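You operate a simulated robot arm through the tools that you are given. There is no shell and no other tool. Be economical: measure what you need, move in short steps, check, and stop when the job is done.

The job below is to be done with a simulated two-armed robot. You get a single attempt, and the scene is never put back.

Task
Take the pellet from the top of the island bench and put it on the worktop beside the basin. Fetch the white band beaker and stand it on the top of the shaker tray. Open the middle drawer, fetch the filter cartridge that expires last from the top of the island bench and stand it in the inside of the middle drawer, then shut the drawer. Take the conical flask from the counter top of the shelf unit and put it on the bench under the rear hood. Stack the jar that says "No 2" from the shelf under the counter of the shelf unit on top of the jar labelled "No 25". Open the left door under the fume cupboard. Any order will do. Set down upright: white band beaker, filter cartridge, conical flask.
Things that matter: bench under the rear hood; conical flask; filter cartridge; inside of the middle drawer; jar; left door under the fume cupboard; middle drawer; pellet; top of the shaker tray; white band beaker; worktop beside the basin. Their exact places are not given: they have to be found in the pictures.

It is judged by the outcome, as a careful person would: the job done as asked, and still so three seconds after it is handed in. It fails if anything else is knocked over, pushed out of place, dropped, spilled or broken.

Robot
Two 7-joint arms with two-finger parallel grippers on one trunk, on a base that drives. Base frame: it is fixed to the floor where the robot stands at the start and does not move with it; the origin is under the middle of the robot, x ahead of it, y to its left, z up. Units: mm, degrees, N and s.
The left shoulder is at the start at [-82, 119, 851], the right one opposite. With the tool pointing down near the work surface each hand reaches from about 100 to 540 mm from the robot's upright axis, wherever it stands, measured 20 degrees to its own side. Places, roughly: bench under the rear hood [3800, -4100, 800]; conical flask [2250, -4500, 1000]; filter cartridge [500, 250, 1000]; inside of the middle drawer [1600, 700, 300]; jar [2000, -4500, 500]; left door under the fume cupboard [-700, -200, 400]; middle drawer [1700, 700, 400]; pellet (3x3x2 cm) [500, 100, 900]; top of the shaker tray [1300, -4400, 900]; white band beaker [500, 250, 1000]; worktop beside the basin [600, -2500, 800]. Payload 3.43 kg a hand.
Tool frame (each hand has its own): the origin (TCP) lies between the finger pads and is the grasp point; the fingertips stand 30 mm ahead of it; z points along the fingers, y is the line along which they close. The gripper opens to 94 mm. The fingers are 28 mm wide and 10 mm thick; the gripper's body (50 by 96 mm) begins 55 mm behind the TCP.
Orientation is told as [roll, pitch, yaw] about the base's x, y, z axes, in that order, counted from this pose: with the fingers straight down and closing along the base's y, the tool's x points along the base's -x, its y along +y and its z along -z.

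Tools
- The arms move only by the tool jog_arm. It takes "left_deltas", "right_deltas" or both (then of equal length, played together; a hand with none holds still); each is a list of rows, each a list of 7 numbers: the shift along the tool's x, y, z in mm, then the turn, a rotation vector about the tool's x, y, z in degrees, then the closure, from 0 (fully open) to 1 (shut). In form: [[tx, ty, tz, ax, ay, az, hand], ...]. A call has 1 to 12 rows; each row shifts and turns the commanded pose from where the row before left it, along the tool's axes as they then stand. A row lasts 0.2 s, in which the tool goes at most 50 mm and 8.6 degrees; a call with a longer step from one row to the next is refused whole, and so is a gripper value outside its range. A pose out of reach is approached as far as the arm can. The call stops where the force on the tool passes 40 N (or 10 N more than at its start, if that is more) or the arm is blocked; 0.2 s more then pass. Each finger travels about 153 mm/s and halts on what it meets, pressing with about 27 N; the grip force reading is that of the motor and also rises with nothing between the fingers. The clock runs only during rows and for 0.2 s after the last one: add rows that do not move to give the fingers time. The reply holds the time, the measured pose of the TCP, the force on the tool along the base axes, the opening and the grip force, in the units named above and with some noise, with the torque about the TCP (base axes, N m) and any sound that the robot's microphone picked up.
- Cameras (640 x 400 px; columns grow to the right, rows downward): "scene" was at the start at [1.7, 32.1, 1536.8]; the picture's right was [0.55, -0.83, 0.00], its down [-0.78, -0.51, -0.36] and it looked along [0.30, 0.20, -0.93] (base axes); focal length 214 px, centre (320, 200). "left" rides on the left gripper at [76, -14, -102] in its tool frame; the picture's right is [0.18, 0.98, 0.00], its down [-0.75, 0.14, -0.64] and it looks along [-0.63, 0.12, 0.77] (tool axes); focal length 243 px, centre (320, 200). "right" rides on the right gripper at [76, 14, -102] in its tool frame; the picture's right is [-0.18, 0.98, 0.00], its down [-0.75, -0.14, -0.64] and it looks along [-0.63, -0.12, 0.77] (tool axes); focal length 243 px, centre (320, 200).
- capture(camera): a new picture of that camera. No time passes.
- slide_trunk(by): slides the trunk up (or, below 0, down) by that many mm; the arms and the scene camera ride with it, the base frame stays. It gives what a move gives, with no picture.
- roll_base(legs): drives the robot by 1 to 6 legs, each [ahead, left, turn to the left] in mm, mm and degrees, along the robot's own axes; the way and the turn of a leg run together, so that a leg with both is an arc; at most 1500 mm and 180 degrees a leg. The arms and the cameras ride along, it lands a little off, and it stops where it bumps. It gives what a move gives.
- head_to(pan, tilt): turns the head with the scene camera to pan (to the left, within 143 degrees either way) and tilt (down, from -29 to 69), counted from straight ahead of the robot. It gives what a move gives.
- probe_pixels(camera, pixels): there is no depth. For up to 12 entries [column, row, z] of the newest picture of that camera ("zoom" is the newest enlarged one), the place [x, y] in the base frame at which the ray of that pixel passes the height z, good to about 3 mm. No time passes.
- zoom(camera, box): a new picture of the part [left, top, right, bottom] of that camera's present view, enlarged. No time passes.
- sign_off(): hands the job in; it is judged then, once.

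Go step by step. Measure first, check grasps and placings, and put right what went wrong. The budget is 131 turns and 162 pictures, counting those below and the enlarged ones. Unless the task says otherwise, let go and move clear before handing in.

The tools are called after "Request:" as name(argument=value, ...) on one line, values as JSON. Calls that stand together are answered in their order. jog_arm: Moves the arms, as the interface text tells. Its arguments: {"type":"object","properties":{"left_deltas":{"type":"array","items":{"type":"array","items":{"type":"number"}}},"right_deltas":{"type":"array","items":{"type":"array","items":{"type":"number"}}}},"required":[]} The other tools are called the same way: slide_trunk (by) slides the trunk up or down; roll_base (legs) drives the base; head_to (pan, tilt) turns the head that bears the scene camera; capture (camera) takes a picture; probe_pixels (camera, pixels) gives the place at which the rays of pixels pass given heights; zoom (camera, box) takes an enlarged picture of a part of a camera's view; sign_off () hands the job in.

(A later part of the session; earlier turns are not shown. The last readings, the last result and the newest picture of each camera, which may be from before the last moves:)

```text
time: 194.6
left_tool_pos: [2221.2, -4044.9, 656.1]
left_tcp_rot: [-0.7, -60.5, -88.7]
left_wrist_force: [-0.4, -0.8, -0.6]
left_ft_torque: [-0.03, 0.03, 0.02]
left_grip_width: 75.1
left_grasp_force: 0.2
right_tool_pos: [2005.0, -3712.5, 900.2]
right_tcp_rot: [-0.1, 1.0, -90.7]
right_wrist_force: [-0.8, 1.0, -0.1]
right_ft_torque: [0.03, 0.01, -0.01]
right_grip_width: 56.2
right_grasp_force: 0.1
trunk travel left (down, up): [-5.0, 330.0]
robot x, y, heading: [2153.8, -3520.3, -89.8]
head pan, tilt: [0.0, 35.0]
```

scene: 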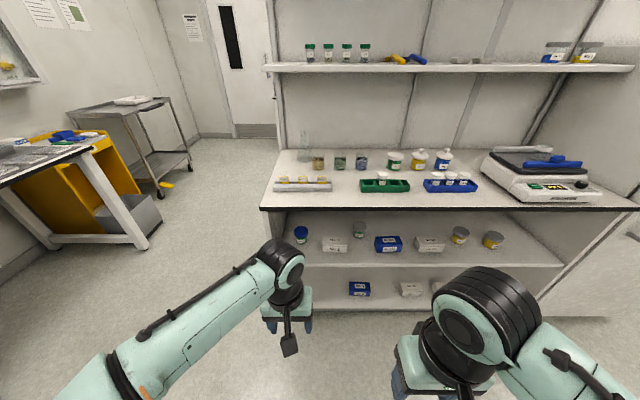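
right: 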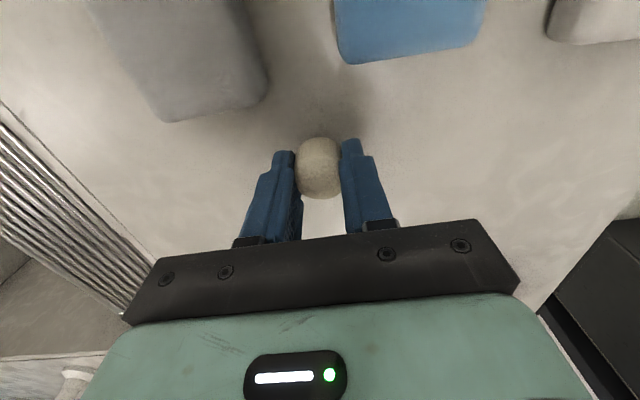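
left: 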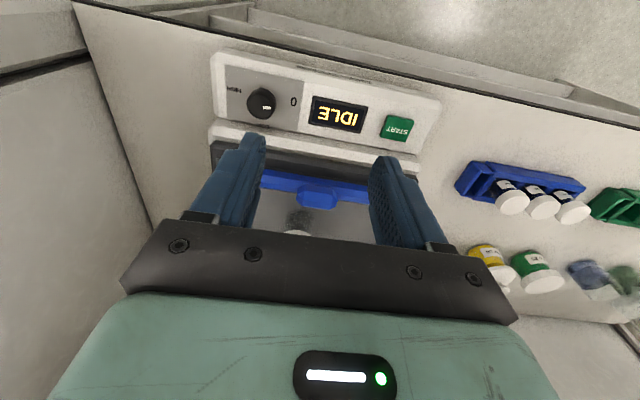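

The shelf's blue-lid jar also reads "No 25" – same shelf and jar type as No 2, so that is the natural base for stacking. The arm reached −60° at z 656; test further down, and check the yellow jars' labels.

Request:
jog_arm(left_deltas=[[20, 0, 10, 0, -4, 0, 0.2], [20, 0, 10, 0, -4, 0, 0.2], [20, 0, 8, 0, -4, 0, 0.2], [22, 0, 7, 0, 0, 0, 0.2], [22, 0, 7, 0, 0, 0, 0.2]])

Request:
capture(camera="scene")

Request:
zoom(camera="scene", box=[440, 215, 520, 260])

Request:
capture(camera="left")

```text
time: 195.8
left_tool_pos: [2217.1, -4044.3, 543.0]
left_tcp_rot: [-1.2, -72.6, -88.4]
left_wrist_force: [-0.3, -0.3, 0.0]
left_ft_torque: [-0.01, 0.01, 0.01]
left_grip_width: 75.2
left_grasp_force: 0.0
right_tool_pos: [2003.0, -3712.1, 900.6]
right_tcp_rot: [-0.1, 1.0, -90.7]
right_wrist_force: [0.6, -0.1, 0.2]
right_ft_torque: [-0.05, 0.0, 0.03]
right_grip_width: 56.5
right_grasp_force: 0.1
trunk travel left (down, up): [-5.0, 330.0]
robot x, y, heading: [2158.5, -3515.6, -89.9]
head pan, tilt: [0.0, 35.0]
```

```text
69 pictures are left
```

scene: 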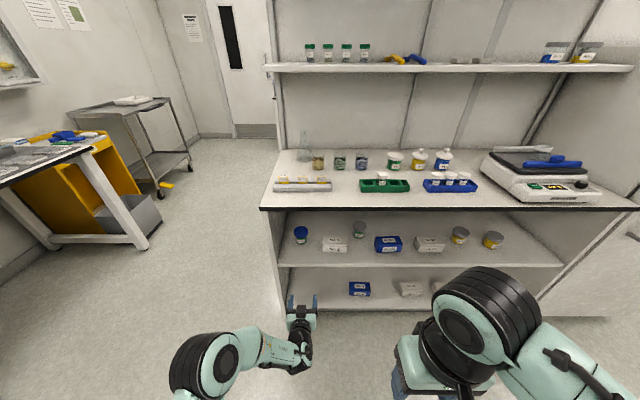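

```text
8.00 times, centred on (480, 238) of scene
```

zoom: 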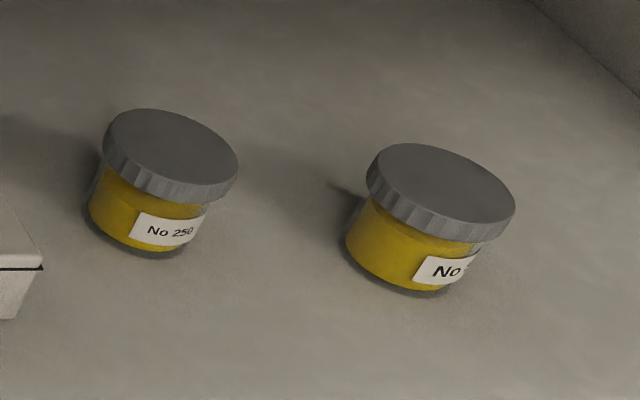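

```text
67 pictures are left
```

left: 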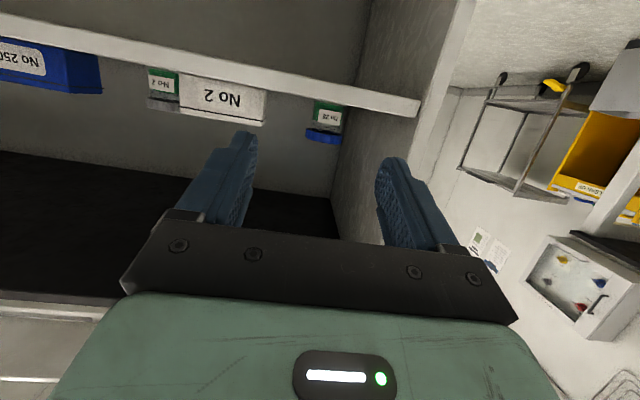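

The hand can work at z 543 with −72° pitch. In the left picture, "No 2" jar is at (163,90), "No 25" jar at (325,122). Triangulate both with the scene view.

Request:
probe_pixels(camera="left", pixels=[[162, 82, 440], [162, 82, 470], [162, 82, 500], [162, 82, 530], [325, 117, 470], [325, 117, 500], [325, 117, 530], [325, 117, 550], [300, 85, 440], [300, 85, 460], [323, 135, 540], [323, 135, 570]])

Request:
probe_pixels(camera="scene", pixels=[[359.2, 235.8, 440], [359.2, 235.8, 470], [359.2, 235.8, 500], [359.2, 235.8, 530], [301.5, 240.8, 470], [301.5, 240.8, 500], [301.5, 240.8, 530], [340, 266, 420], [340, 266, 440], [340, 266, 460], [335, 245, 480], [335, 245, 500]])

```text
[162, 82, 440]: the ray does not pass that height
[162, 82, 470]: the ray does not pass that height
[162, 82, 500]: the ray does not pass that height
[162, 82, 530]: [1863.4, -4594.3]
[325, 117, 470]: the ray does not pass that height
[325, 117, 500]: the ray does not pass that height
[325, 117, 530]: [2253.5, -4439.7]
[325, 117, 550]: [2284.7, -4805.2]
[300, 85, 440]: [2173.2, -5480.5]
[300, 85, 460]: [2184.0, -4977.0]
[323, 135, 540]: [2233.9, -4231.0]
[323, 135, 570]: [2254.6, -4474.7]
```

```text
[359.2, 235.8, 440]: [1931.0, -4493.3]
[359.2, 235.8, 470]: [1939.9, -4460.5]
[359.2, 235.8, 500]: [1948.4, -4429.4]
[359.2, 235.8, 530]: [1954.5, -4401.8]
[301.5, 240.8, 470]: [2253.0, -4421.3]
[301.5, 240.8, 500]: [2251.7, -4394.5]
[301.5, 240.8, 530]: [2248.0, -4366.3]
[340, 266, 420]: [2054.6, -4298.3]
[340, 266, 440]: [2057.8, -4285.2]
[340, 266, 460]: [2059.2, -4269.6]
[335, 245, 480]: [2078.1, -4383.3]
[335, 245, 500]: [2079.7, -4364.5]
```

Estimated: jar No 2 centre ≈ (1953,-4437), No 25 ≈ (2250,-4400), shelf z≈497, lids at z≈545–575. I'll raise the hand to clear the boxes, line it up with jar No 2 and approach partway.

Request:
jog_arm(left_deltas=[[-27, 0, -8.5, 0, 6.3, 0, 0.05], [-26, 0, -11.6, 0, 6.3, 0, 0.05]])

Request:
roll_base(legs=[[0, -265, 0], [220, 0, 0]])

Request:
capture(camera="left")

Request:
capture(camera="scene")

```text
time: 196.4
left_tool_pos: [2219.9, -4043.6, 600.9]
left_tcp_rot: [-0.6, -59.8, -88.8]
left_wrist_force: [-0.5, 0.1, 0.2]
left_ft_torque: [0.02, 0.0, -0.01]
left_grip_width: 89.5
left_grasp_force: 0.1
right_tool_pos: [2003.7, -3712.5, 901.7]
right_tcp_rot: [-0.2, 0.9, -90.8]
right_wrist_force: [0.1, -1.1, -0.1]
right_ft_torque: [0.04, 0.02, 0.02]
right_grip_width: 56.5
right_grasp_force: 0.2
trunk travel left (down, up): [-5.0, 330.0]
robot x, y, heading: [2154.6, -3517.9, -89.9]
head pan, tilt: [0.0, 35.0]
```

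```text
time: 200.6
left_tool_pos: [1956.1, -4261.0, 599.1]
left_tcp_rot: [-0.6, -59.9, -88.9]
left_wrist_force: [0.0, 0.5, 1.1]
left_ft_torque: [0.0, -0.01, 0.01]
left_grip_width: 89.4
left_grasp_force: 0.0
right_tool_pos: [1739.2, -3930.3, 900.9]
right_tcp_rot: [-0.1, 0.9, -90.8]
right_wrist_force: [-0.2, -0.6, -0.2]
right_ft_torque: [-0.01, -0.02, -0.02]
right_grip_width: 56.2
right_grasp_force: 0.1
trunk travel left (down, up): [-5.0, 330.0]
robot x, y, heading: [1892.1, -3736.9, -90.0]
head pan, tilt: [0.0, 35.0]
```

```text
66 pictures are left
```

left: 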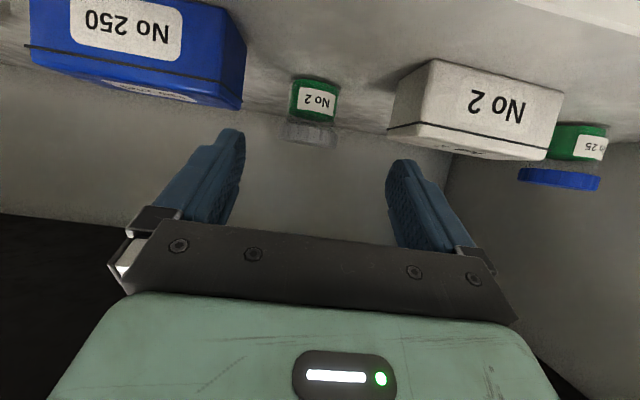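

```text
65 pictures are left
```

scene: 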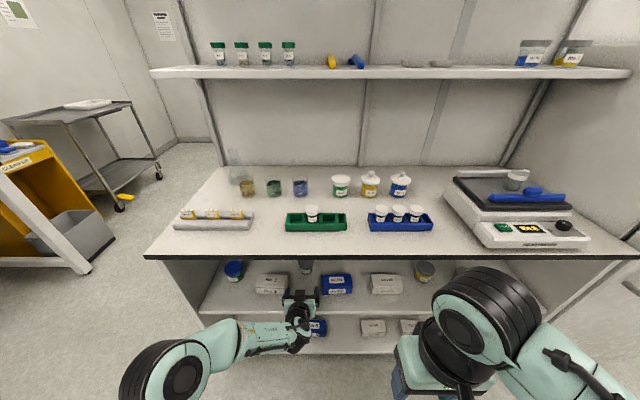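

The jar is nicely between the fingers. Probe it and boxes from this view.

Request:
probe_pixels(camera="left", pixels=[[310, 132, 560], [310, 122, 550], [313, 80, 497], [313, 80, 485], [285, 130, 560], [336, 136, 560], [243, 105, 500], [243, 40, 540], [388, 130, 500], [428, 62, 540], [575, 180, 560], [575, 170, 550]])

Request:
probe_pixels(camera="scene", pixels=[[306, 268, 520], [306, 274, 497], [306, 262, 570], [233, 265, 575], [233, 281, 497], [323, 276, 540], [288, 276, 540], [288, 296, 497], [303, 258, 880], [300, 318, 480]])

```text
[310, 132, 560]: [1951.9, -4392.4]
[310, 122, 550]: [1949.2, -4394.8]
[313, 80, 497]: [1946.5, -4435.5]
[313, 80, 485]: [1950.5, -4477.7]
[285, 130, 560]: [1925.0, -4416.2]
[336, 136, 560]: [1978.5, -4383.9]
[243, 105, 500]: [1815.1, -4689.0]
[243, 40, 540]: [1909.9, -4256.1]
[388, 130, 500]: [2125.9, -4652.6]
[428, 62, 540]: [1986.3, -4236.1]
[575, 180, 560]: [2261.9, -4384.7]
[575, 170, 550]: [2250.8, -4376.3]
```

```text
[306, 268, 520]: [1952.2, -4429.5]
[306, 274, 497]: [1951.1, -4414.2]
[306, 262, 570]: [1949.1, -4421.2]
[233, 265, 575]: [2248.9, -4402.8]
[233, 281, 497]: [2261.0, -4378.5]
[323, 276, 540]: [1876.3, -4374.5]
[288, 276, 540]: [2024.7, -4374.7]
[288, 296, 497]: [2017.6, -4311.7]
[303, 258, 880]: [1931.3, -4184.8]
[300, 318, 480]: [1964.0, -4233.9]
```

Jar centre ≈ (1951,-4428), lid ~56 mm wide. Drive in with the hand straddling, then lower and grip.

Request:
roll_base(legs=[[150, 0, 0]])

Request:
capture(camera="left")

```text
time: 202.0
left_tool_pos: [1955.0, -4412.2, 600.3]
left_tcp_rot: [-0.7, -59.8, -89.1]
left_wrist_force: [-0.3, -0.4, -1.2]
left_ft_torque: [-0.03, 0.0, -0.01]
left_grip_width: 89.2
left_grasp_force: 0.0
right_tool_pos: [1740.5, -4081.2, 900.0]
right_tcp_rot: [-0.2, 0.9, -90.9]
right_wrist_force: [0.7, 0.5, 0.3]
right_ft_torque: [-0.01, -0.02, -0.01]
right_grip_width: 56.4
right_grasp_force: 0.1
trunk travel left (down, up): [-5.0, 330.0]
robot x, y, heading: [1890.2, -3887.5, -90.1]
head pan, tilt: [0.0, 35.0]
```

```text
64 pictures are left
```

left: 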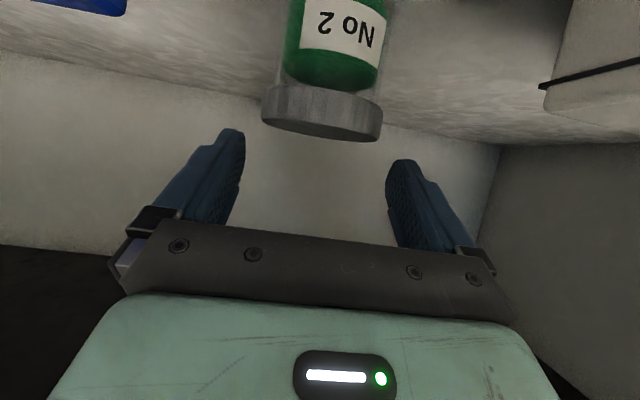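

Lower and close on the lid.

Request:
jog_arm(left_deltas=[[10, -3, 12, 0, 0, 0, 0.05], [10, 0, 12, 0, 0, 0, 0.05], [11, 0, 12, 0, 0, 0, 0.05], [0, 0, 0, 0, 0, 0, 0.5], [0, 0, 0, 0, 0, 0, 1], [0, 0, 0, 0, 0, 0, 1]])

Request:
capture(camera="left")

```text
time: 203.4
left_tool_pos: [1950.4, -4427.2, 553.9]
left_tcp_rot: [-0.7, -59.9, -89.1]
left_wrist_force: [-0.6, -0.6, 0.4]
left_ft_torque: [0.0, 0.0, -0.02]
left_grip_width: 73.0
left_grasp_force: 26.6
right_tool_pos: [1739.0, -4080.7, 901.7]
right_tcp_rot: [0.0, 0.8, -90.9]
right_wrist_force: [-0.4, 0.3, -0.1]
right_ft_torque: [0.01, 0.01, 0.02]
right_grip_width: 56.8
right_grasp_force: 0.0
trunk travel left (down, up): [-5.0, 330.0]
robot x, y, heading: [1892.6, -3886.3, -90.0]
head pan, tilt: [0.0, 35.0]
```

```text
63 pictures are left
```

left: 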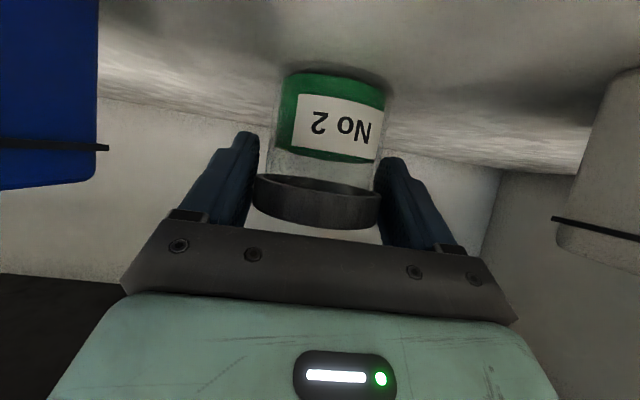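

Held at 73 mm. Lift ~85 mm and check, and probe the side panel near jar No 25.

Request:
jog_arm(left_deltas=[[-18.5, 0, -10.5, 0, 0, 0, 1], [-18.5, 0, -10.5, 0, 0, 0, 1], [-18.5, 0, -10.5, 0, 0, 0, 1], [-18.5, 0, -10.5, 0, 0, 0, 1], [0, 0, 0, 0, 0, 0, 1]])

Request:
capture(camera="left")

Request:
capture(camera="scene")

Request:
probe_pixels(camera="scene", pixels=[[200, 312, 497], [207, 290, 497], [215, 285, 497], [233, 265, 558], [233, 281, 497], [243, 268, 558], [223, 268, 558]])

```text
time: 204.8
left_tool_pos: [1950.0, -4414.0, 614.6]
left_tcp_rot: [0.6, -56.9, -90.9]
left_wrist_force: [0.4, -0.2, -2.9]
left_ft_torque: [0.02, 0.02, 0.01]
left_grip_width: 73.0
left_grasp_force: 26.9
right_tool_pos: [1740.0, -4079.1, 901.8]
right_tcp_rot: [0.0, 0.8, -90.8]
right_wrist_force: [0.3, 1.8, 0.1]
right_ft_torque: [0.01, 0.0, 0.0]
right_grip_width: 56.4
right_grasp_force: 0.0
trunk travel left (down, up): [-5.0, 330.0]
robot x, y, heading: [1894.4, -3885.2, -90.0]
head pan, tilt: [0.0, 35.0]
stopped in row 5 (left hand): the arm was blocked; the commanded pose is now the measured one
```

```text
62 pictures are left
```

left: 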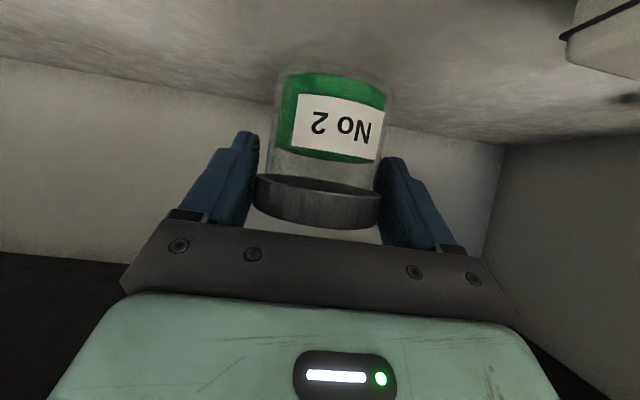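

```text
61 pictures are left
```

scene: 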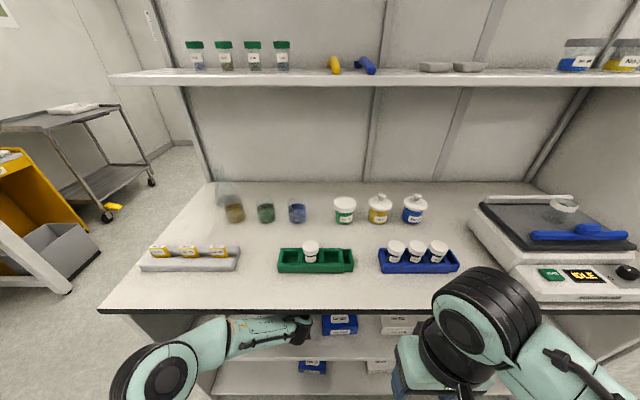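

```text
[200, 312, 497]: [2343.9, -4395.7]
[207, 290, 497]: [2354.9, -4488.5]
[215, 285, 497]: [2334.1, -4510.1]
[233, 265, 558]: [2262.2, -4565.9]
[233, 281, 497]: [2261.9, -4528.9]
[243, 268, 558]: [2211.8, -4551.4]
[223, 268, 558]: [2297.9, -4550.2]
```

The wrist met the counter's underside at +61 mm. I'll set the jar back, and regrasp with a flatter hand (−75°).

Request:
jog_arm(left_deltas=[[13.5, 0, 13.5, 0, -1, 0, 1], [13.5, 0, 13.5, 0, -1, 0, 1], [12, 0, 12, 0, -1, 0, 1], [2, 0, 2, 0, 0, 0, 1], [2, 0, 1, 0, 0, 0, 1], [2, 0, 1, 0, 0, 0, 1]])

Request:
capture(camera="left")

```text
time: 206.2
left_tool_pos: [1947.8, -4429.3, 554.3]
left_tcp_rot: [0.7, -60.2, -90.9]
left_wrist_force: [-0.3, 0.4, -0.6]
left_ft_torque: [0.05, 0.05, -0.02]
left_grip_width: 73.2
left_grasp_force: 26.8
right_tool_pos: [1738.5, -4079.8, 899.8]
right_tcp_rot: [-0.1, 1.0, -90.8]
right_wrist_force: [0.2, 0.0, 0.4]
right_ft_torque: [-0.01, -0.01, 0.03]
right_grip_width: 56.3
right_grasp_force: 0.0
trunk travel left (down, up): [-5.0, 330.0]
robot x, y, heading: [1888.8, -3884.2, -89.9]
head pan, tilt: [0.0, 35.0]
```

```text
60 pictures are left
```

left: 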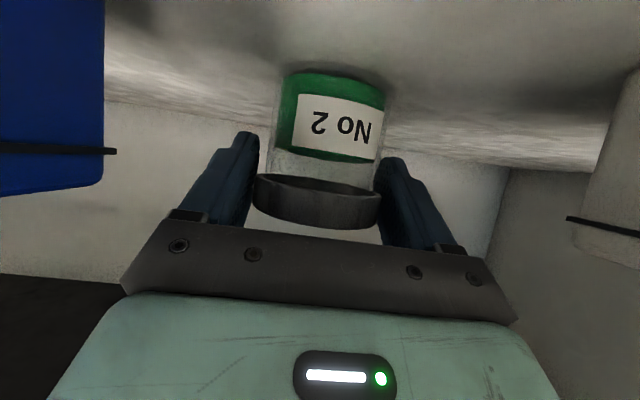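

The weight is back on the shelf. Open, flatten the hand to −76°, regrip.

Request:
jog_arm(left_deltas=[[0, 0, 0, 0, 0, 0, 0.0], [0, 0, 0, 0, 0, 0, 0.0], [0, 0, 0, 0, -5, 0, 0.0], [0, 0, 0, 0, -5, 0, 0.0], [0, 0, 0, 0, -6, 0, 0.0], [0, 0, 0, 0, 0, 0, 0.6], [0, 0, 0, 0, 0, 0, 1], [0, 0, 0, 0, 0, 0, 1]])

Request:
capture(camera="left")

```text
time: 207.2
left_tool_pos: [1946.3, -4427.8, 562.2]
left_tcp_rot: [1.1, -70.5, -91.5]
left_wrist_force: [1.8, 7.7, 12.2]
left_ft_torque: [2.28, -0.03, -0.34]
left_grip_width: 94.2
left_grasp_force: 0.1
right_tool_pos: [1740.0, -4081.6, 900.5]
right_tcp_rot: [-0.1, 0.9, -90.9]
right_wrist_force: [-0.1, -0.6, -1.3]
right_ft_torque: [0.0, -0.04, -0.01]
right_grip_width: 56.2
right_grasp_force: 0.0
trunk travel left (down, up): [-5.0, 330.0]
robot x, y, heading: [1888.2, -3885.9, -89.8]
head pan, tilt: [0.0, 35.0]
stopped in row 5 (left hand): the force on the tool passed its limit at 93 N (the readings are from after the stop); the commanded pose is now the measured one
```

```text
59 pictures are left
```

left: 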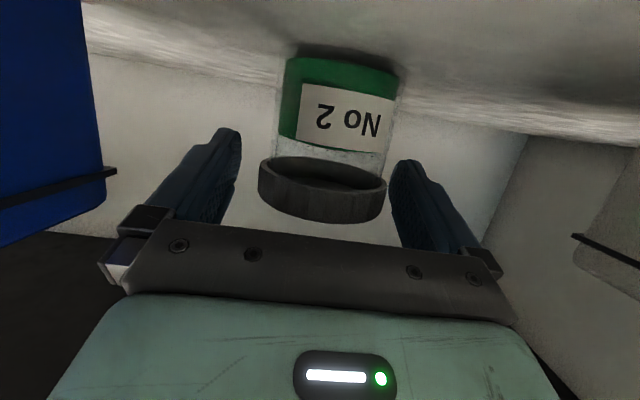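

The camera paddle under the hand touched the shelf. A −65° pitch should clear both shelf and counter; set that and regrip.

Request:
jog_arm(left_deltas=[[0, 4, 0, 0, 5.5, 0, 0.0], [0, 0, 0, 0, 0, 0, 0.0], [0, 0, 0, 0, 0, 0, 0.6], [0, 0, 0, 0, 0, 0, 1], [0, 0, 0, 0, 0, 0, 1]])

Request:
jog_arm(left_deltas=[[-18, 0, -8.5, 0, 0, 0, 1], [-18, 0, -8.5, 0, 0, 0, 1], [-18, 0, -8.5, 0, 0, 0, 1], [-18, 0, -8.5, 0, 0, 0, 1]])

Request:
capture(camera="left")

Request:
capture(camera="scene")

```text
time: 208.4
left_tool_pos: [1950.7, -4429.0, 559.8]
left_tcp_rot: [1.0, -64.8, -91.3]
left_wrist_force: [0.0, -0.2, 0.1]
left_ft_torque: [-0.05, -0.04, 0.0]
left_grip_width: 72.7
left_grasp_force: 26.9
right_tool_pos: [1740.3, -4080.3, 899.3]
right_tcp_rot: [0.0, 0.8, -90.8]
right_wrist_force: [-0.1, 1.0, -0.5]
right_ft_torque: [0.02, 0.03, -0.01]
right_grip_width: 56.3
right_grasp_force: 0.1
trunk travel left (down, up): [-5.0, 330.0]
robot x, y, heading: [1893.8, -3886.4, -89.8]
head pan, tilt: [0.0, 35.0]
```

```text
time: 209.4
left_tool_pos: [1950.3, -4429.6, 638.2]
left_tcp_rot: [1.0, -65.0, -91.4]
left_wrist_force: [-0.1, 0.2, -2.5]
left_ft_torque: [0.04, 0.01, 0.03]
left_grip_width: 72.4
left_grasp_force: 27.4
right_tool_pos: [1740.1, -4079.7, 900.8]
right_tcp_rot: [-0.1, 1.0, -90.8]
right_wrist_force: [0.3, 0.1, 0.5]
right_ft_torque: [-0.01, 0.02, 0.0]
right_grip_width: 56.3
right_grasp_force: 0.1
trunk travel left (down, up): [-5.0, 330.0]
robot x, y, heading: [1891.9, -3884.5, -89.9]
head pan, tilt: [0.0, 35.0]
```

```text
58 pictures are left
```

left: 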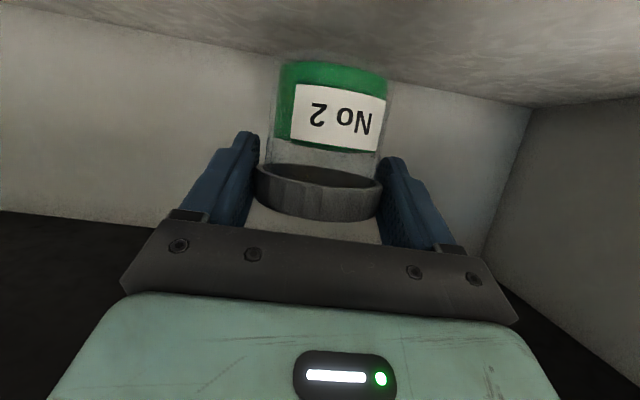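

```text
57 pictures are left
```

scene: 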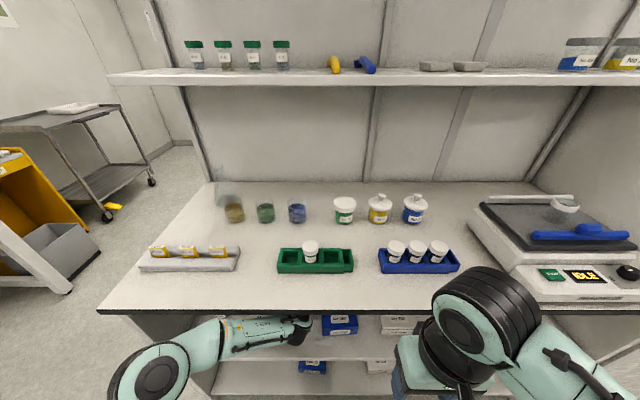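

Jar lifted 78 mm cleanly. Lift a bit more, then drive left toward jar No 25, stopping short to check.

Request:
jog_arm(left_deltas=[[-13, 0, -6, 0, 0, 0, 1]])

Request:
roll_base(legs=[[0, 200, 0]])

Request:
capture(camera="left")

Request:
capture(camera="scene")

```text
time: 209.8
left_tool_pos: [1951.3, -4427.4, 645.4]
left_tcp_rot: [1.4, -64.2, -91.8]
left_wrist_force: [-0.6, 0.6, -2.2]
left_ft_torque: [0.03, 0.0, 0.01]
left_grip_width: 72.4
left_grasp_force: 26.7
right_tool_pos: [1739.6, -4080.1, 900.6]
right_tcp_rot: [-0.1, 0.9, -90.8]
right_wrist_force: [-1.4, 0.8, -0.3]
right_ft_torque: [0.01, -0.02, -0.01]
right_grip_width: 56.5
right_grasp_force: 0.1
trunk travel left (down, up): [-5.0, 330.0]
robot x, y, heading: [1887.4, -3886.1, -89.9]
head pan, tilt: [0.0, 35.0]
```

```text
time: 210.7
left_tool_pos: [1954.4, -4424.4, 649.8]
left_tcp_rot: [0.8, -64.4, -92.1]
left_wrist_force: [0.1, -0.2, -2.0]
left_ft_torque: [0.04, 0.02, 0.01]
left_grip_width: 72.9
left_grasp_force: 27.1
right_tool_pos: [1750.8, -4079.5, 900.5]
right_tcp_rot: [-0.2, 0.9, -90.9]
right_wrist_force: [-0.2, 0.2, 0.0]
right_ft_torque: [0.03, 0.0, 0.01]
right_grip_width: 56.4
right_grasp_force: 0.1
trunk travel left (down, up): [-5.0, 330.0]
robot x, y, heading: [1900.3, -3884.8, -90.1]
head pan, tilt: [0.0, 35.0]
stopped in leg 1: the robot was blocked; the commanded pose is now the measured one
```

```text
56 pictures are left
```

left: 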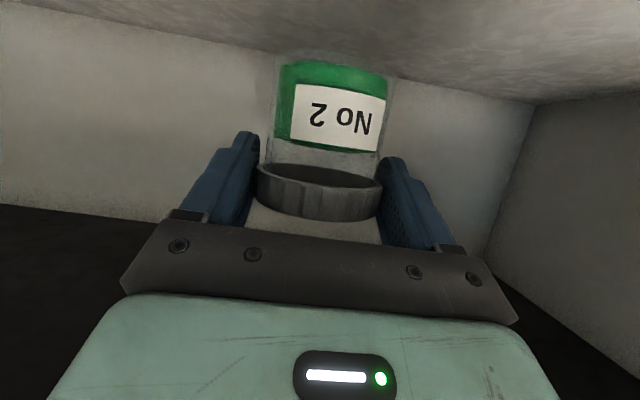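

```text
55 pictures are left
```

scene: 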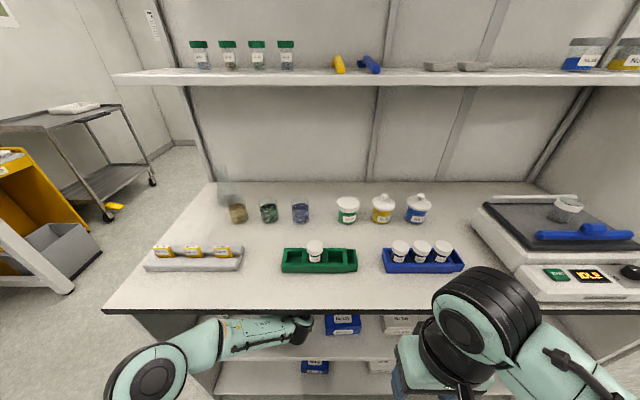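

The wrist was rubbing on the counter's underside. Lower 12 mm and drive left again.

Request:
jog_arm(left_deltas=[[10.5, 0, 5, 0, -0.6, 0, 1], [0, 0, 0, 0, 0, 0, 1]])

Request:
roll_base(legs=[[0, 170, 0]])

Request:
capture(camera="left")

```text
time: 211.3
left_tool_pos: [1952.7, -4424.4, 635.9]
left_tcp_rot: [0.7, -65.1, -92.1]
left_wrist_force: [-0.7, -0.3, -1.6]
left_ft_torque: [0.06, 0.01, 0.0]
left_grip_width: 72.7
left_grasp_force: 27.2
right_tool_pos: [1750.1, -4079.8, 901.4]
right_tcp_rot: [-0.1, 1.0, -91.0]
right_wrist_force: [0.1, 0.5, 0.9]
right_ft_torque: [-0.03, 0.02, 0.01]
right_grip_width: 56.2
right_grasp_force: 0.0
trunk travel left (down, up): [-5.0, 330.0]
robot x, y, heading: [1903.0, -3887.0, -89.8]
head pan, tilt: [0.0, 35.0]
```

```text
time: 213.5
left_tool_pos: [2124.7, -4423.2, 636.3]
left_tcp_rot: [0.6, -65.0, -92.1]
left_wrist_force: [-0.1, -0.8, -1.9]
left_ft_torque: [0.03, -0.01, -0.01]
left_grip_width: 72.5
left_grasp_force: 27.2
right_tool_pos: [1921.1, -4080.0, 899.9]
right_tcp_rot: [-0.1, 0.9, -90.9]
right_wrist_force: [-0.5, -0.8, -0.1]
right_ft_torque: [0.0, -0.02, 0.01]
right_grip_width: 56.2
right_grasp_force: 0.1
trunk travel left (down, up): [-5.0, 330.0]
robot x, y, heading: [2071.7, -3885.0, -89.8]
head pan, tilt: [0.0, 35.0]
```

```text
54 pictures are left
```

left: 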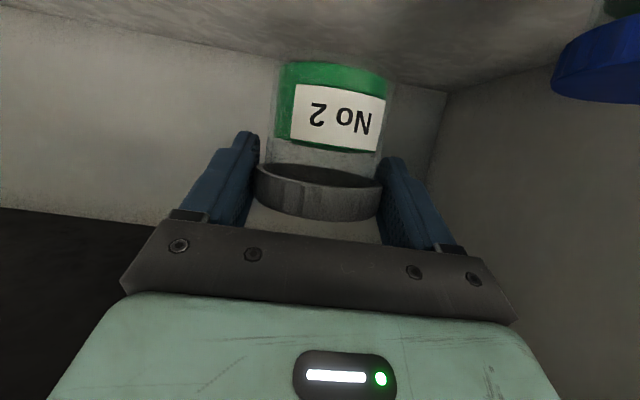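

Zoom on the blue lid's top edge versus the held jar's bottom to check height clearance.

Request:
zoom(camera="left", box=[260, 0, 640, 200])

Request:
capture(camera="scene")

Request:
probe_pixels(camera="left", pixels=[[600, 103, 560], [600, 103, 570], [600, 103, 580], [557, 92, 560], [557, 92, 570], [557, 92, 580], [330, 64, 570], [330, 64, 575], [330, 64, 580], [330, 64, 585]])

```text
1.68 times, centred on (450, 100) of left
```

zoom: 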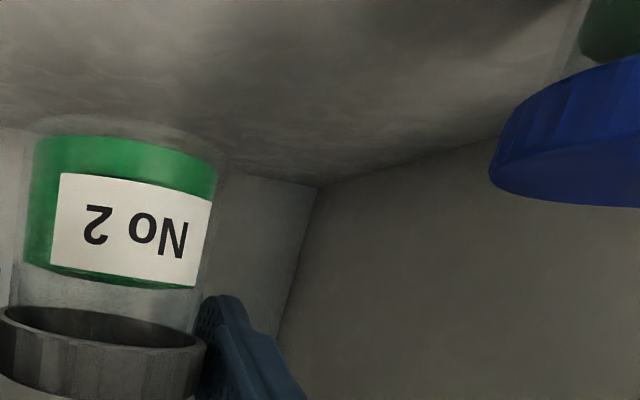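

```text
52 pictures are left
```

scene: 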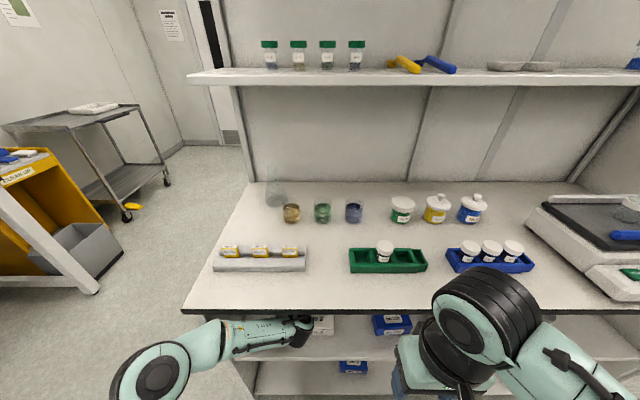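

```text
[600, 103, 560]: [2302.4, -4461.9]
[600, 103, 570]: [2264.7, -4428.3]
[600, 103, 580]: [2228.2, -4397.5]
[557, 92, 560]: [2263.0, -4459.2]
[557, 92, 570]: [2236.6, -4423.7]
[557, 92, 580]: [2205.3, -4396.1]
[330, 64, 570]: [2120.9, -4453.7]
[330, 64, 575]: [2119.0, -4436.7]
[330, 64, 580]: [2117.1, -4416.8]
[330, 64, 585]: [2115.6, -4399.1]
```

The held jar's bottom (z≈562) is about level with the blue lid's top (≈565), so I need ~15 mm more. I'll go back, set the jar down, and regrip lower on it.

Request:
roll_base(legs=[[0, -174, 0]])

Request:
jog_arm(left_deltas=[[18, 0, 8.5, 0, 0, 0, 1], [18, 0, 8.5, 0, 0, 0, 1], [18, 0, 8.5, 0, 0, 0, 1], [11, 0, 5, 0, 0, 0, 1], [3, 0, 1.2, 0, 0, 0, 1], [2, 0, 1, 0, 0, 0, 1]])

Request:
capture(camera="left")

```text
time: 215.6
left_tool_pos: [1952.8, -4424.6, 636.8]
left_tcp_rot: [0.7, -64.9, -91.9]
left_wrist_force: [-1.0, 0.9, -1.1]
left_ft_torque: [0.02, 0.0, 0.01]
left_grip_width: 72.4
left_grasp_force: 27.3
right_tool_pos: [1748.3, -4081.3, 901.0]
right_tcp_rot: [-0.1, 0.9, -90.6]
right_wrist_force: [-0.4, 0.0, -0.1]
right_ft_torque: [-0.02, -0.01, 0.01]
right_grip_width: 56.4
right_grasp_force: 0.2
trunk travel left (down, up): [-5.0, 330.0]
robot x, y, heading: [1897.8, -3887.2, -90.0]
head pan, tilt: [0.0, 35.0]
```

```text
time: 217.0
left_tool_pos: [1953.8, -4423.8, 559.2]
left_tcp_rot: [0.8, -65.0, -91.8]
left_wrist_force: [0.7, -0.3, -2.0]
left_ft_torque: [0.04, 0.0, -0.02]
left_grip_width: 72.3
left_grasp_force: 26.9
right_tool_pos: [1749.3, -4079.9, 900.4]
right_tcp_rot: [-0.1, 0.9, -90.7]
right_wrist_force: [-0.2, 0.7, 0.3]
right_ft_torque: [-0.01, 0.02, 0.0]
right_grip_width: 56.3
right_grasp_force: 0.1
trunk travel left (down, up): [-5.0, 330.0]
robot x, y, heading: [1897.1, -3889.6, -89.8]
head pan, tilt: [0.0, 35.0]
```

```text
51 pictures are left
```

left: 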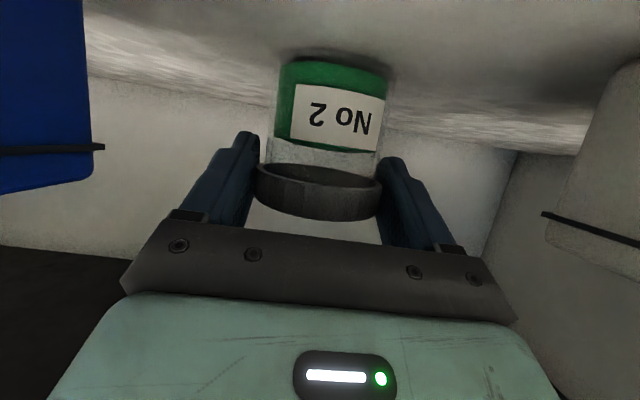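

Still carrying (~2 N); creep down, release, go 10 mm lower and regrip, then lift.

Request:
jog_arm(left_deltas=[[1.8, 0, 0.9, 0, 0, 0, 1], [1.8, 0, 0.9, 0, 0, 0, 1], [0, 0, 0, 0, 0, 0, 0.5], [0, 0, 0, 0, 0, 0, 0.0], [4, 0, 2.2, 0, 0, 0, 0.0], [4, 0, 2.2, 0, 0, 0, 0.0], [0, 0, 0, 0, 0, 0, 0.5], [0, 0, 0, 0, 0, 0, 1], [0, 0, 0, 0, 0, 0, 1], [0, 0, 0, 0, 0, 0, 1]])

Request:
capture(camera="left")

```text
time: 219.2
left_tool_pos: [1951.6, -4425.9, 547.7]
left_tcp_rot: [0.7, -65.1, -91.8]
left_wrist_force: [2.4, 2.8, 14.8]
left_ft_torque: [2.45, -0.02, -0.46]
left_grip_width: 72.7
left_grasp_force: 26.6
right_tool_pos: [1748.5, -4079.8, 900.0]
right_tcp_rot: [-0.1, 0.9, -90.8]
right_wrist_force: [0.0, 0.3, -0.3]
right_ft_torque: [0.0, 0.0, 0.02]
right_grip_width: 56.2
right_grasp_force: 0.1
trunk travel left (down, up): [-5.0, 330.0]
robot x, y, heading: [1899.5, -3885.5, -89.6]
head pan, tilt: [0.0, 35.0]
```

```text
50 pictures are left
```

left: 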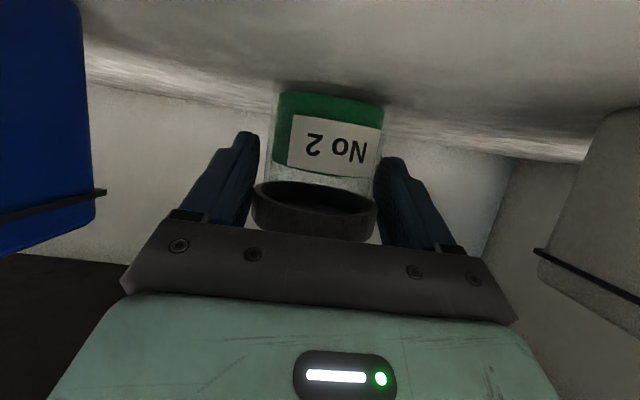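

Regripped 12 mm lower. Lift ~92 mm and drive left to just short of jar No 25.

Request:
jog_arm(left_deltas=[[-17, 0, -7.9, 0, 0, 0, 1], [-17, 0, -7.9, 0, 0, 0, 1], [-17, 0, -7.9, 0, 0, 0, 1], [-17, 0, -7.9, 0, 0, 0, 1], [-15.5, 0, -7.2, 0, 0, 0, 1]])

Request:
roll_base(legs=[[0, 170, 0]])

Request:
capture(camera="left")

Request:
zoom(camera="left", box=[260, 0, 640, 200])

```text
time: 220.4
left_tool_pos: [1950.6, -4426.4, 638.2]
left_tcp_rot: [0.7, -65.0, -91.9]
left_wrist_force: [0.1, 0.0, -2.8]
left_ft_torque: [0.03, -0.01, -0.02]
left_grip_width: 72.6
left_grasp_force: 27.5
right_tool_pos: [1747.1, -4080.5, 900.5]
right_tcp_rot: [-0.2, 1.0, -90.7]
right_wrist_force: [-0.7, -0.3, -0.1]
right_ft_torque: [0.0, 0.02, -0.01]
right_grip_width: 56.4
right_grasp_force: 0.2
trunk travel left (down, up): [-5.0, 330.0]
robot x, y, heading: [1897.6, -3884.1, -89.6]
head pan, tilt: [0.0, 35.0]
```

```text
time: 222.5
left_tool_pos: [2123.1, -4425.0, 638.5]
left_tcp_rot: [0.7, -65.0, -91.7]
left_wrist_force: [0.0, 0.0, -2.6]
left_ft_torque: [0.01, -0.01, -0.03]
left_grip_width: 72.5
left_grasp_force: 26.4
right_tool_pos: [1917.5, -4079.9, 900.5]
right_tcp_rot: [-0.1, 0.9, -90.4]
right_wrist_force: [1.3, -0.1, 0.2]
right_ft_torque: [-0.02, 0.04, 0.01]
right_grip_width: 56.6
right_grasp_force: 0.1
trunk travel left (down, up): [-5.0, 330.0]
robot x, y, heading: [2070.6, -3885.1, -89.7]
head pan, tilt: [0.0, 35.0]
```

```text
49 pictures are left
```

left: 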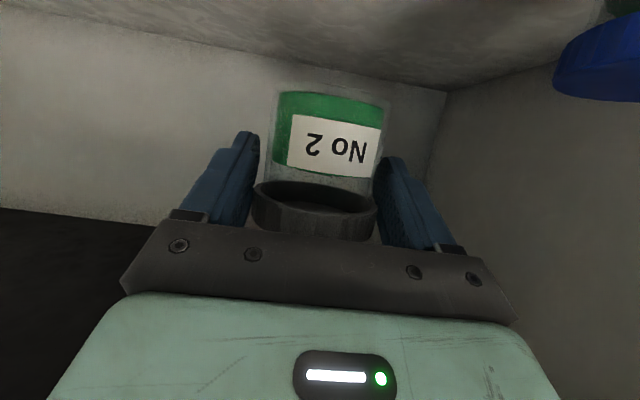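

```text
1.68 times, centred on (450, 100) of left
```

zoom: 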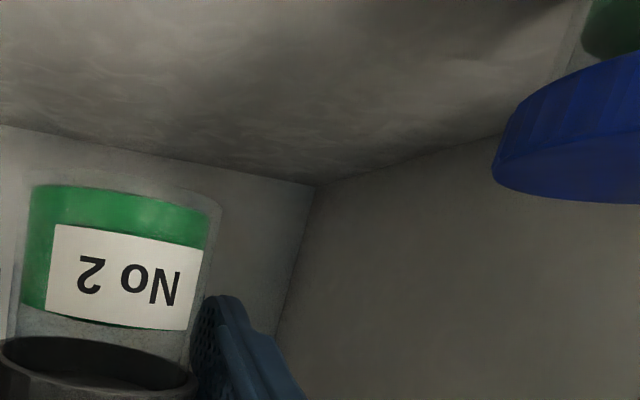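

Clearance now looks about 10+ mm. Move left another 60 mm to view the whole blue lid for centring.

Request:
roll_base(legs=[[0, 58, 0]])

Request:
zoom(camera="left", box=[360, 0, 640, 175])

Request:
zoom(camera="scene", box=[180, 290, 400, 400])

```text
time: 223.7
left_tool_pos: [2181.7, -4424.0, 638.6]
left_tcp_rot: [0.7, -64.9, -91.5]
left_wrist_force: [-0.6, 0.3, -1.7]
left_ft_torque: [0.02, -0.02, 0.01]
left_grip_width: 72.5
left_grasp_force: 27.0
right_tool_pos: [1977.0, -4081.5, 901.4]
right_tcp_rot: [0.0, 1.0, -90.5]
right_wrist_force: [0.2, -0.6, -0.4]
right_ft_torque: [0.01, -0.03, -0.02]
right_grip_width: 56.5
right_grasp_force: 0.1
trunk travel left (down, up): [-5.0, 330.0]
robot x, y, heading: [2129.8, -3883.4, -89.5]
head pan, tilt: [0.0, 35.0]
```

```text
2.29 times, centred on (500, 88) of left
```

zoom: 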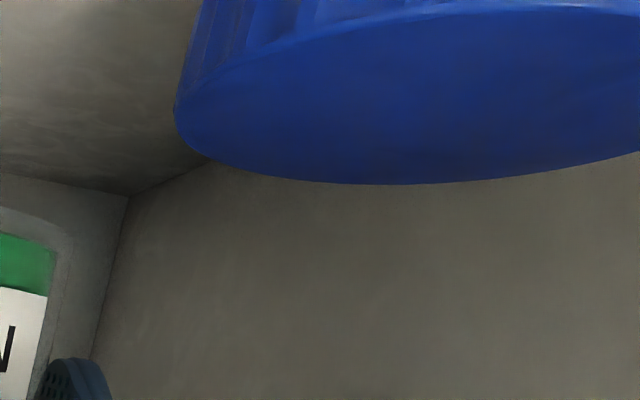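

```text
2.91 times, centred on (290, 345) of scene
```

zoom: 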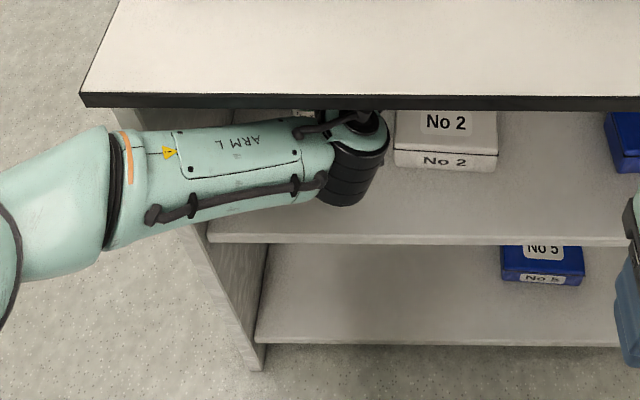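

Probe the lid rim from this left view (taking the zoom again so it is the newest).

Request:
zoom(camera="left", box=[400, 0, 640, 150])

Request:
probe_pixels(camera="zoom", pixels=[[98, 132, 555], [98, 132, 560], [98, 132, 565], [350, 217, 555], [350, 217, 560], [350, 217, 565], [470, 12, 555], [470, 12, 560], [470, 12, 565], [620, 185, 555], [620, 185, 560], [620, 185, 565]])

```text
2.67 times, centred on (520, 75) of left
```

zoom: 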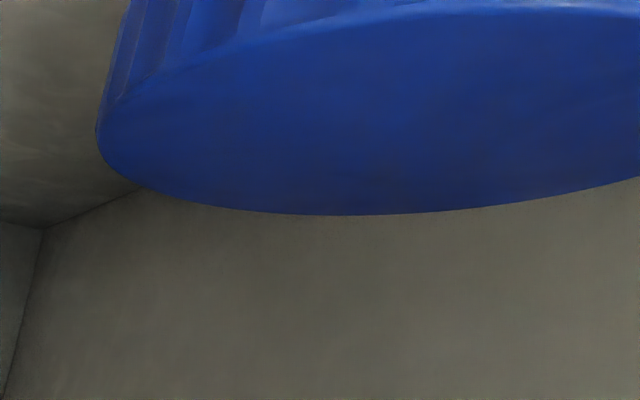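

```text
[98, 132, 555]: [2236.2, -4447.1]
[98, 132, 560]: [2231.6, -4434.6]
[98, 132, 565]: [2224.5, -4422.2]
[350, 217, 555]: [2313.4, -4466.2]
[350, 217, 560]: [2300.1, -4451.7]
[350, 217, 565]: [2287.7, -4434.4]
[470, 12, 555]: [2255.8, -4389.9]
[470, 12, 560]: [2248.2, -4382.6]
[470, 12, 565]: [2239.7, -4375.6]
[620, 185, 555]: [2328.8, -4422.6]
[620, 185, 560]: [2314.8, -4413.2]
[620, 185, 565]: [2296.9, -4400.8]
```

Fit gives lid No 25 centre ≈ (2257,-4402), top z≈566. Now find the held jar's centre the same way from its bottom outline.

Request:
zoom(camera="left", box=[240, 60, 420, 260])

Request:
probe_pixels(camera="zoom", pixels=[[310, 42, 574], [310, 42, 578], [310, 42, 582], [180, 60, 578], [440, 90, 578], [160, 250, 640], [410, 275, 640], [290, 330, 630]])

```text
2.00 times, centred on (330, 160) of left
```

zoom: 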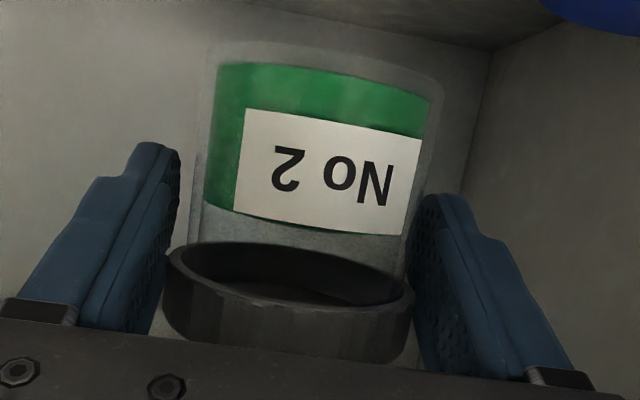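

```text
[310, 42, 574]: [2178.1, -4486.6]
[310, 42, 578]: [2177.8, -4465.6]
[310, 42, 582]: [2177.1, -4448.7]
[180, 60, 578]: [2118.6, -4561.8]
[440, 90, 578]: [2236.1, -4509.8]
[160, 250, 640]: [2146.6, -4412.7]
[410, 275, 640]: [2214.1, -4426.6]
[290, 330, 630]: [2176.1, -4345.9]
```

The held jar's bottom is ~25 mm above the lid. Move left 75 and back 27 to centre it over jar No 25.

Request:
roll_base(legs=[[-27, 75, 0]])

Request:
capture(camera="left")

Request:
capture(camera="scene")

```text
time: 225.1
left_tool_pos: [2256.8, -4396.5, 637.0]
left_tcp_rot: [0.6, -65.0, -91.7]
left_wrist_force: [0.7, 0.1, -1.7]
left_ft_torque: [0.01, 0.03, -0.03]
left_grip_width: 72.2
left_grasp_force: 27.3
right_tool_pos: [2051.6, -4051.7, 900.0]
right_tcp_rot: [-0.1, 0.9, -90.5]
right_wrist_force: [0.3, -0.6, 0.1]
right_ft_torque: [0.01, -0.01, 0.0]
right_grip_width: 56.1
right_grasp_force: 0.1
trunk travel left (down, up): [-5.0, 330.0]
robot x, y, heading: [2202.8, -3860.9, -89.6]
head pan, tilt: [0.0, 35.0]
```

```text
43 pictures are left
```

left: 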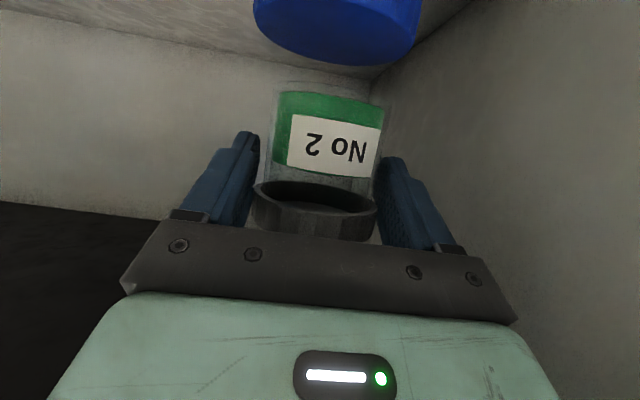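

```text
42 pictures are left
```

scene: 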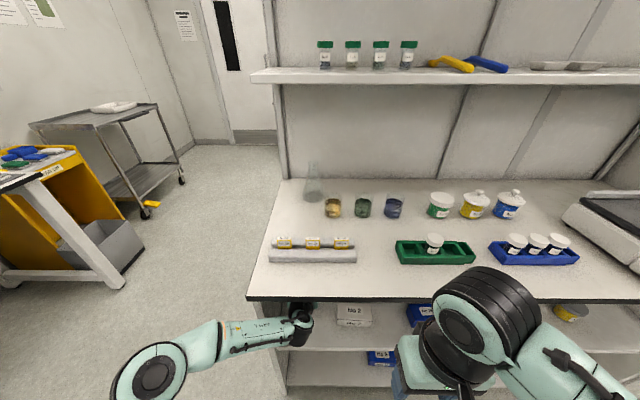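

x is aligned; relative lid sizes suggest the held jar is ~10 mm too deep. Shift back 10 mm and creep down to contact.

Request:
jog_arm(left_deltas=[[4.2, 0, -9.1, 0, 0, 0, 1], [7, 0, 3.4, 0, 0, 0, 1], [4.5, 0, 2.1, 0, 0, 0, 1], [2.7, 0, 1.3, 0, 0, 0, 1], [2.7, 0, 1.3, 0, 0, 0, 1], [1.8, 0, 0.85, 0, 0, 0, 1], [1.8, 0, 0.85, 0, 0, 0, 1], [1.8, 0, 0.85, 0, 0, 0, 1], [1.8, 0, 0.85, 0, 0, 0, 1]])

Request:
capture(camera="left")

```text
time: 227.1
left_tool_pos: [2256.9, -4387.6, 614.4]
left_tcp_rot: [0.7, -65.4, -91.6]
left_wrist_force: [2.1, 3.3, 16.3]
left_ft_torque: [-0.17, 0.02, -0.09]
left_grip_width: 72.6
left_grasp_force: 27.0
right_tool_pos: [2052.8, -4051.9, 900.7]
right_tcp_rot: [-0.2, 0.8, -90.5]
right_wrist_force: [0.3, 0.3, 0.5]
right_ft_torque: [-0.01, 0.02, 0.01]
right_grip_width: 56.5
right_grasp_force: 0.0
trunk travel left (down, up): [-5.0, 330.0]
robot x, y, heading: [2198.5, -3856.7, -89.5]
head pan, tilt: [0.0, 35.0]
```

```text
41 pictures are left
```

left: 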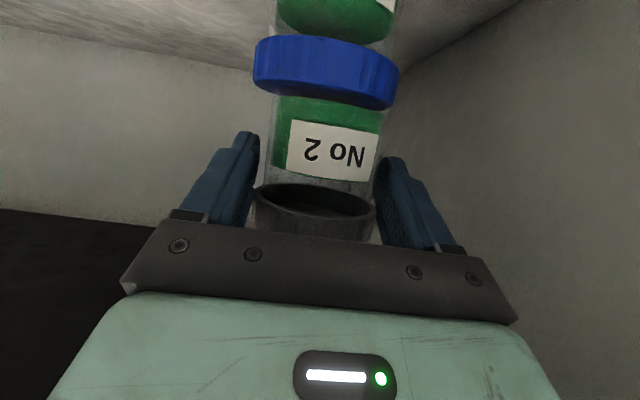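

Contact (16 N). Zoom to check centring before releasing.

Request:
zoom(camera="left", box=[230, 0, 420, 130])

```text
3.08 times, centred on (325, 65) of left
```

zoom: 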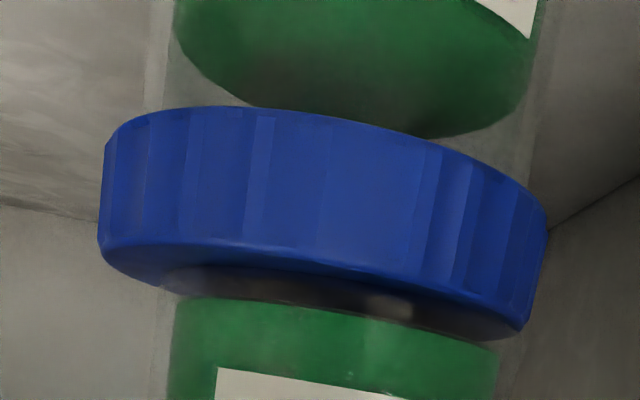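

Well centred. Release and back straight out.

Request:
jog_arm(left_deltas=[[-1, 0, -0.5, 0, 0, 0, 0.6], [0, 0, 0, 0, 0, 0, 0.0], [0, 0, 0, 0, 0, 0, 0.0], [0, 0, 0, 0, 0, 0, 0.0]])

Request:
roll_base(legs=[[-60, 0, 0]])

Request:
capture(camera="left")

```text
time: 228.1
left_tool_pos: [2256.9, -4387.2, 612.3]
left_tcp_rot: [0.6, -65.1, -91.7]
left_wrist_force: [0.4, -0.4, 0.3]
left_ft_torque: [0.03, -0.01, -0.04]
left_grip_width: 94.1
left_grasp_force: 0.1
right_tool_pos: [2052.4, -4053.2, 901.7]
right_tcp_rot: [-0.2, 0.8, -90.5]
right_wrist_force: [-0.2, 0.2, -0.2]
right_ft_torque: [0.03, -0.04, 0.01]
right_grip_width: 56.3
right_grasp_force: 0.0
trunk travel left (down, up): [-5.0, 330.0]
robot x, y, heading: [2201.7, -3860.1, -89.4]
head pan, tilt: [0.0, 35.0]
```

```text
time: 229.0
left_tool_pos: [2255.5, -4326.0, 613.0]
left_tcp_rot: [0.7, -65.0, -91.7]
left_wrist_force: [-0.4, 0.8, 0.2]
left_ft_torque: [0.02, -0.01, 0.05]
left_grip_width: 94.0
left_grasp_force: 0.0
right_tool_pos: [2050.2, -3990.8, 901.8]
right_tcp_rot: [-0.1, 1.0, -90.6]
right_wrist_force: [0.6, 0.4, -0.1]
right_ft_torque: [-0.04, -0.01, 0.02]
right_grip_width: 56.5
right_grasp_force: 0.1
trunk travel left (down, up): [-5.0, 330.0]
robot x, y, heading: [2203.1, -3797.3, -89.5]
head pan, tilt: [0.0, 35.0]
```

```text
39 pictures are left
```

left: 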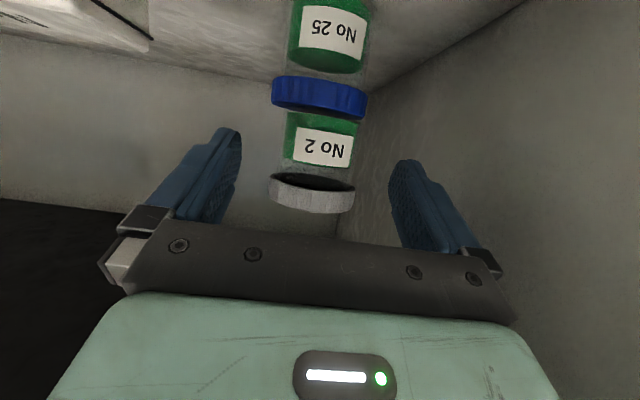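

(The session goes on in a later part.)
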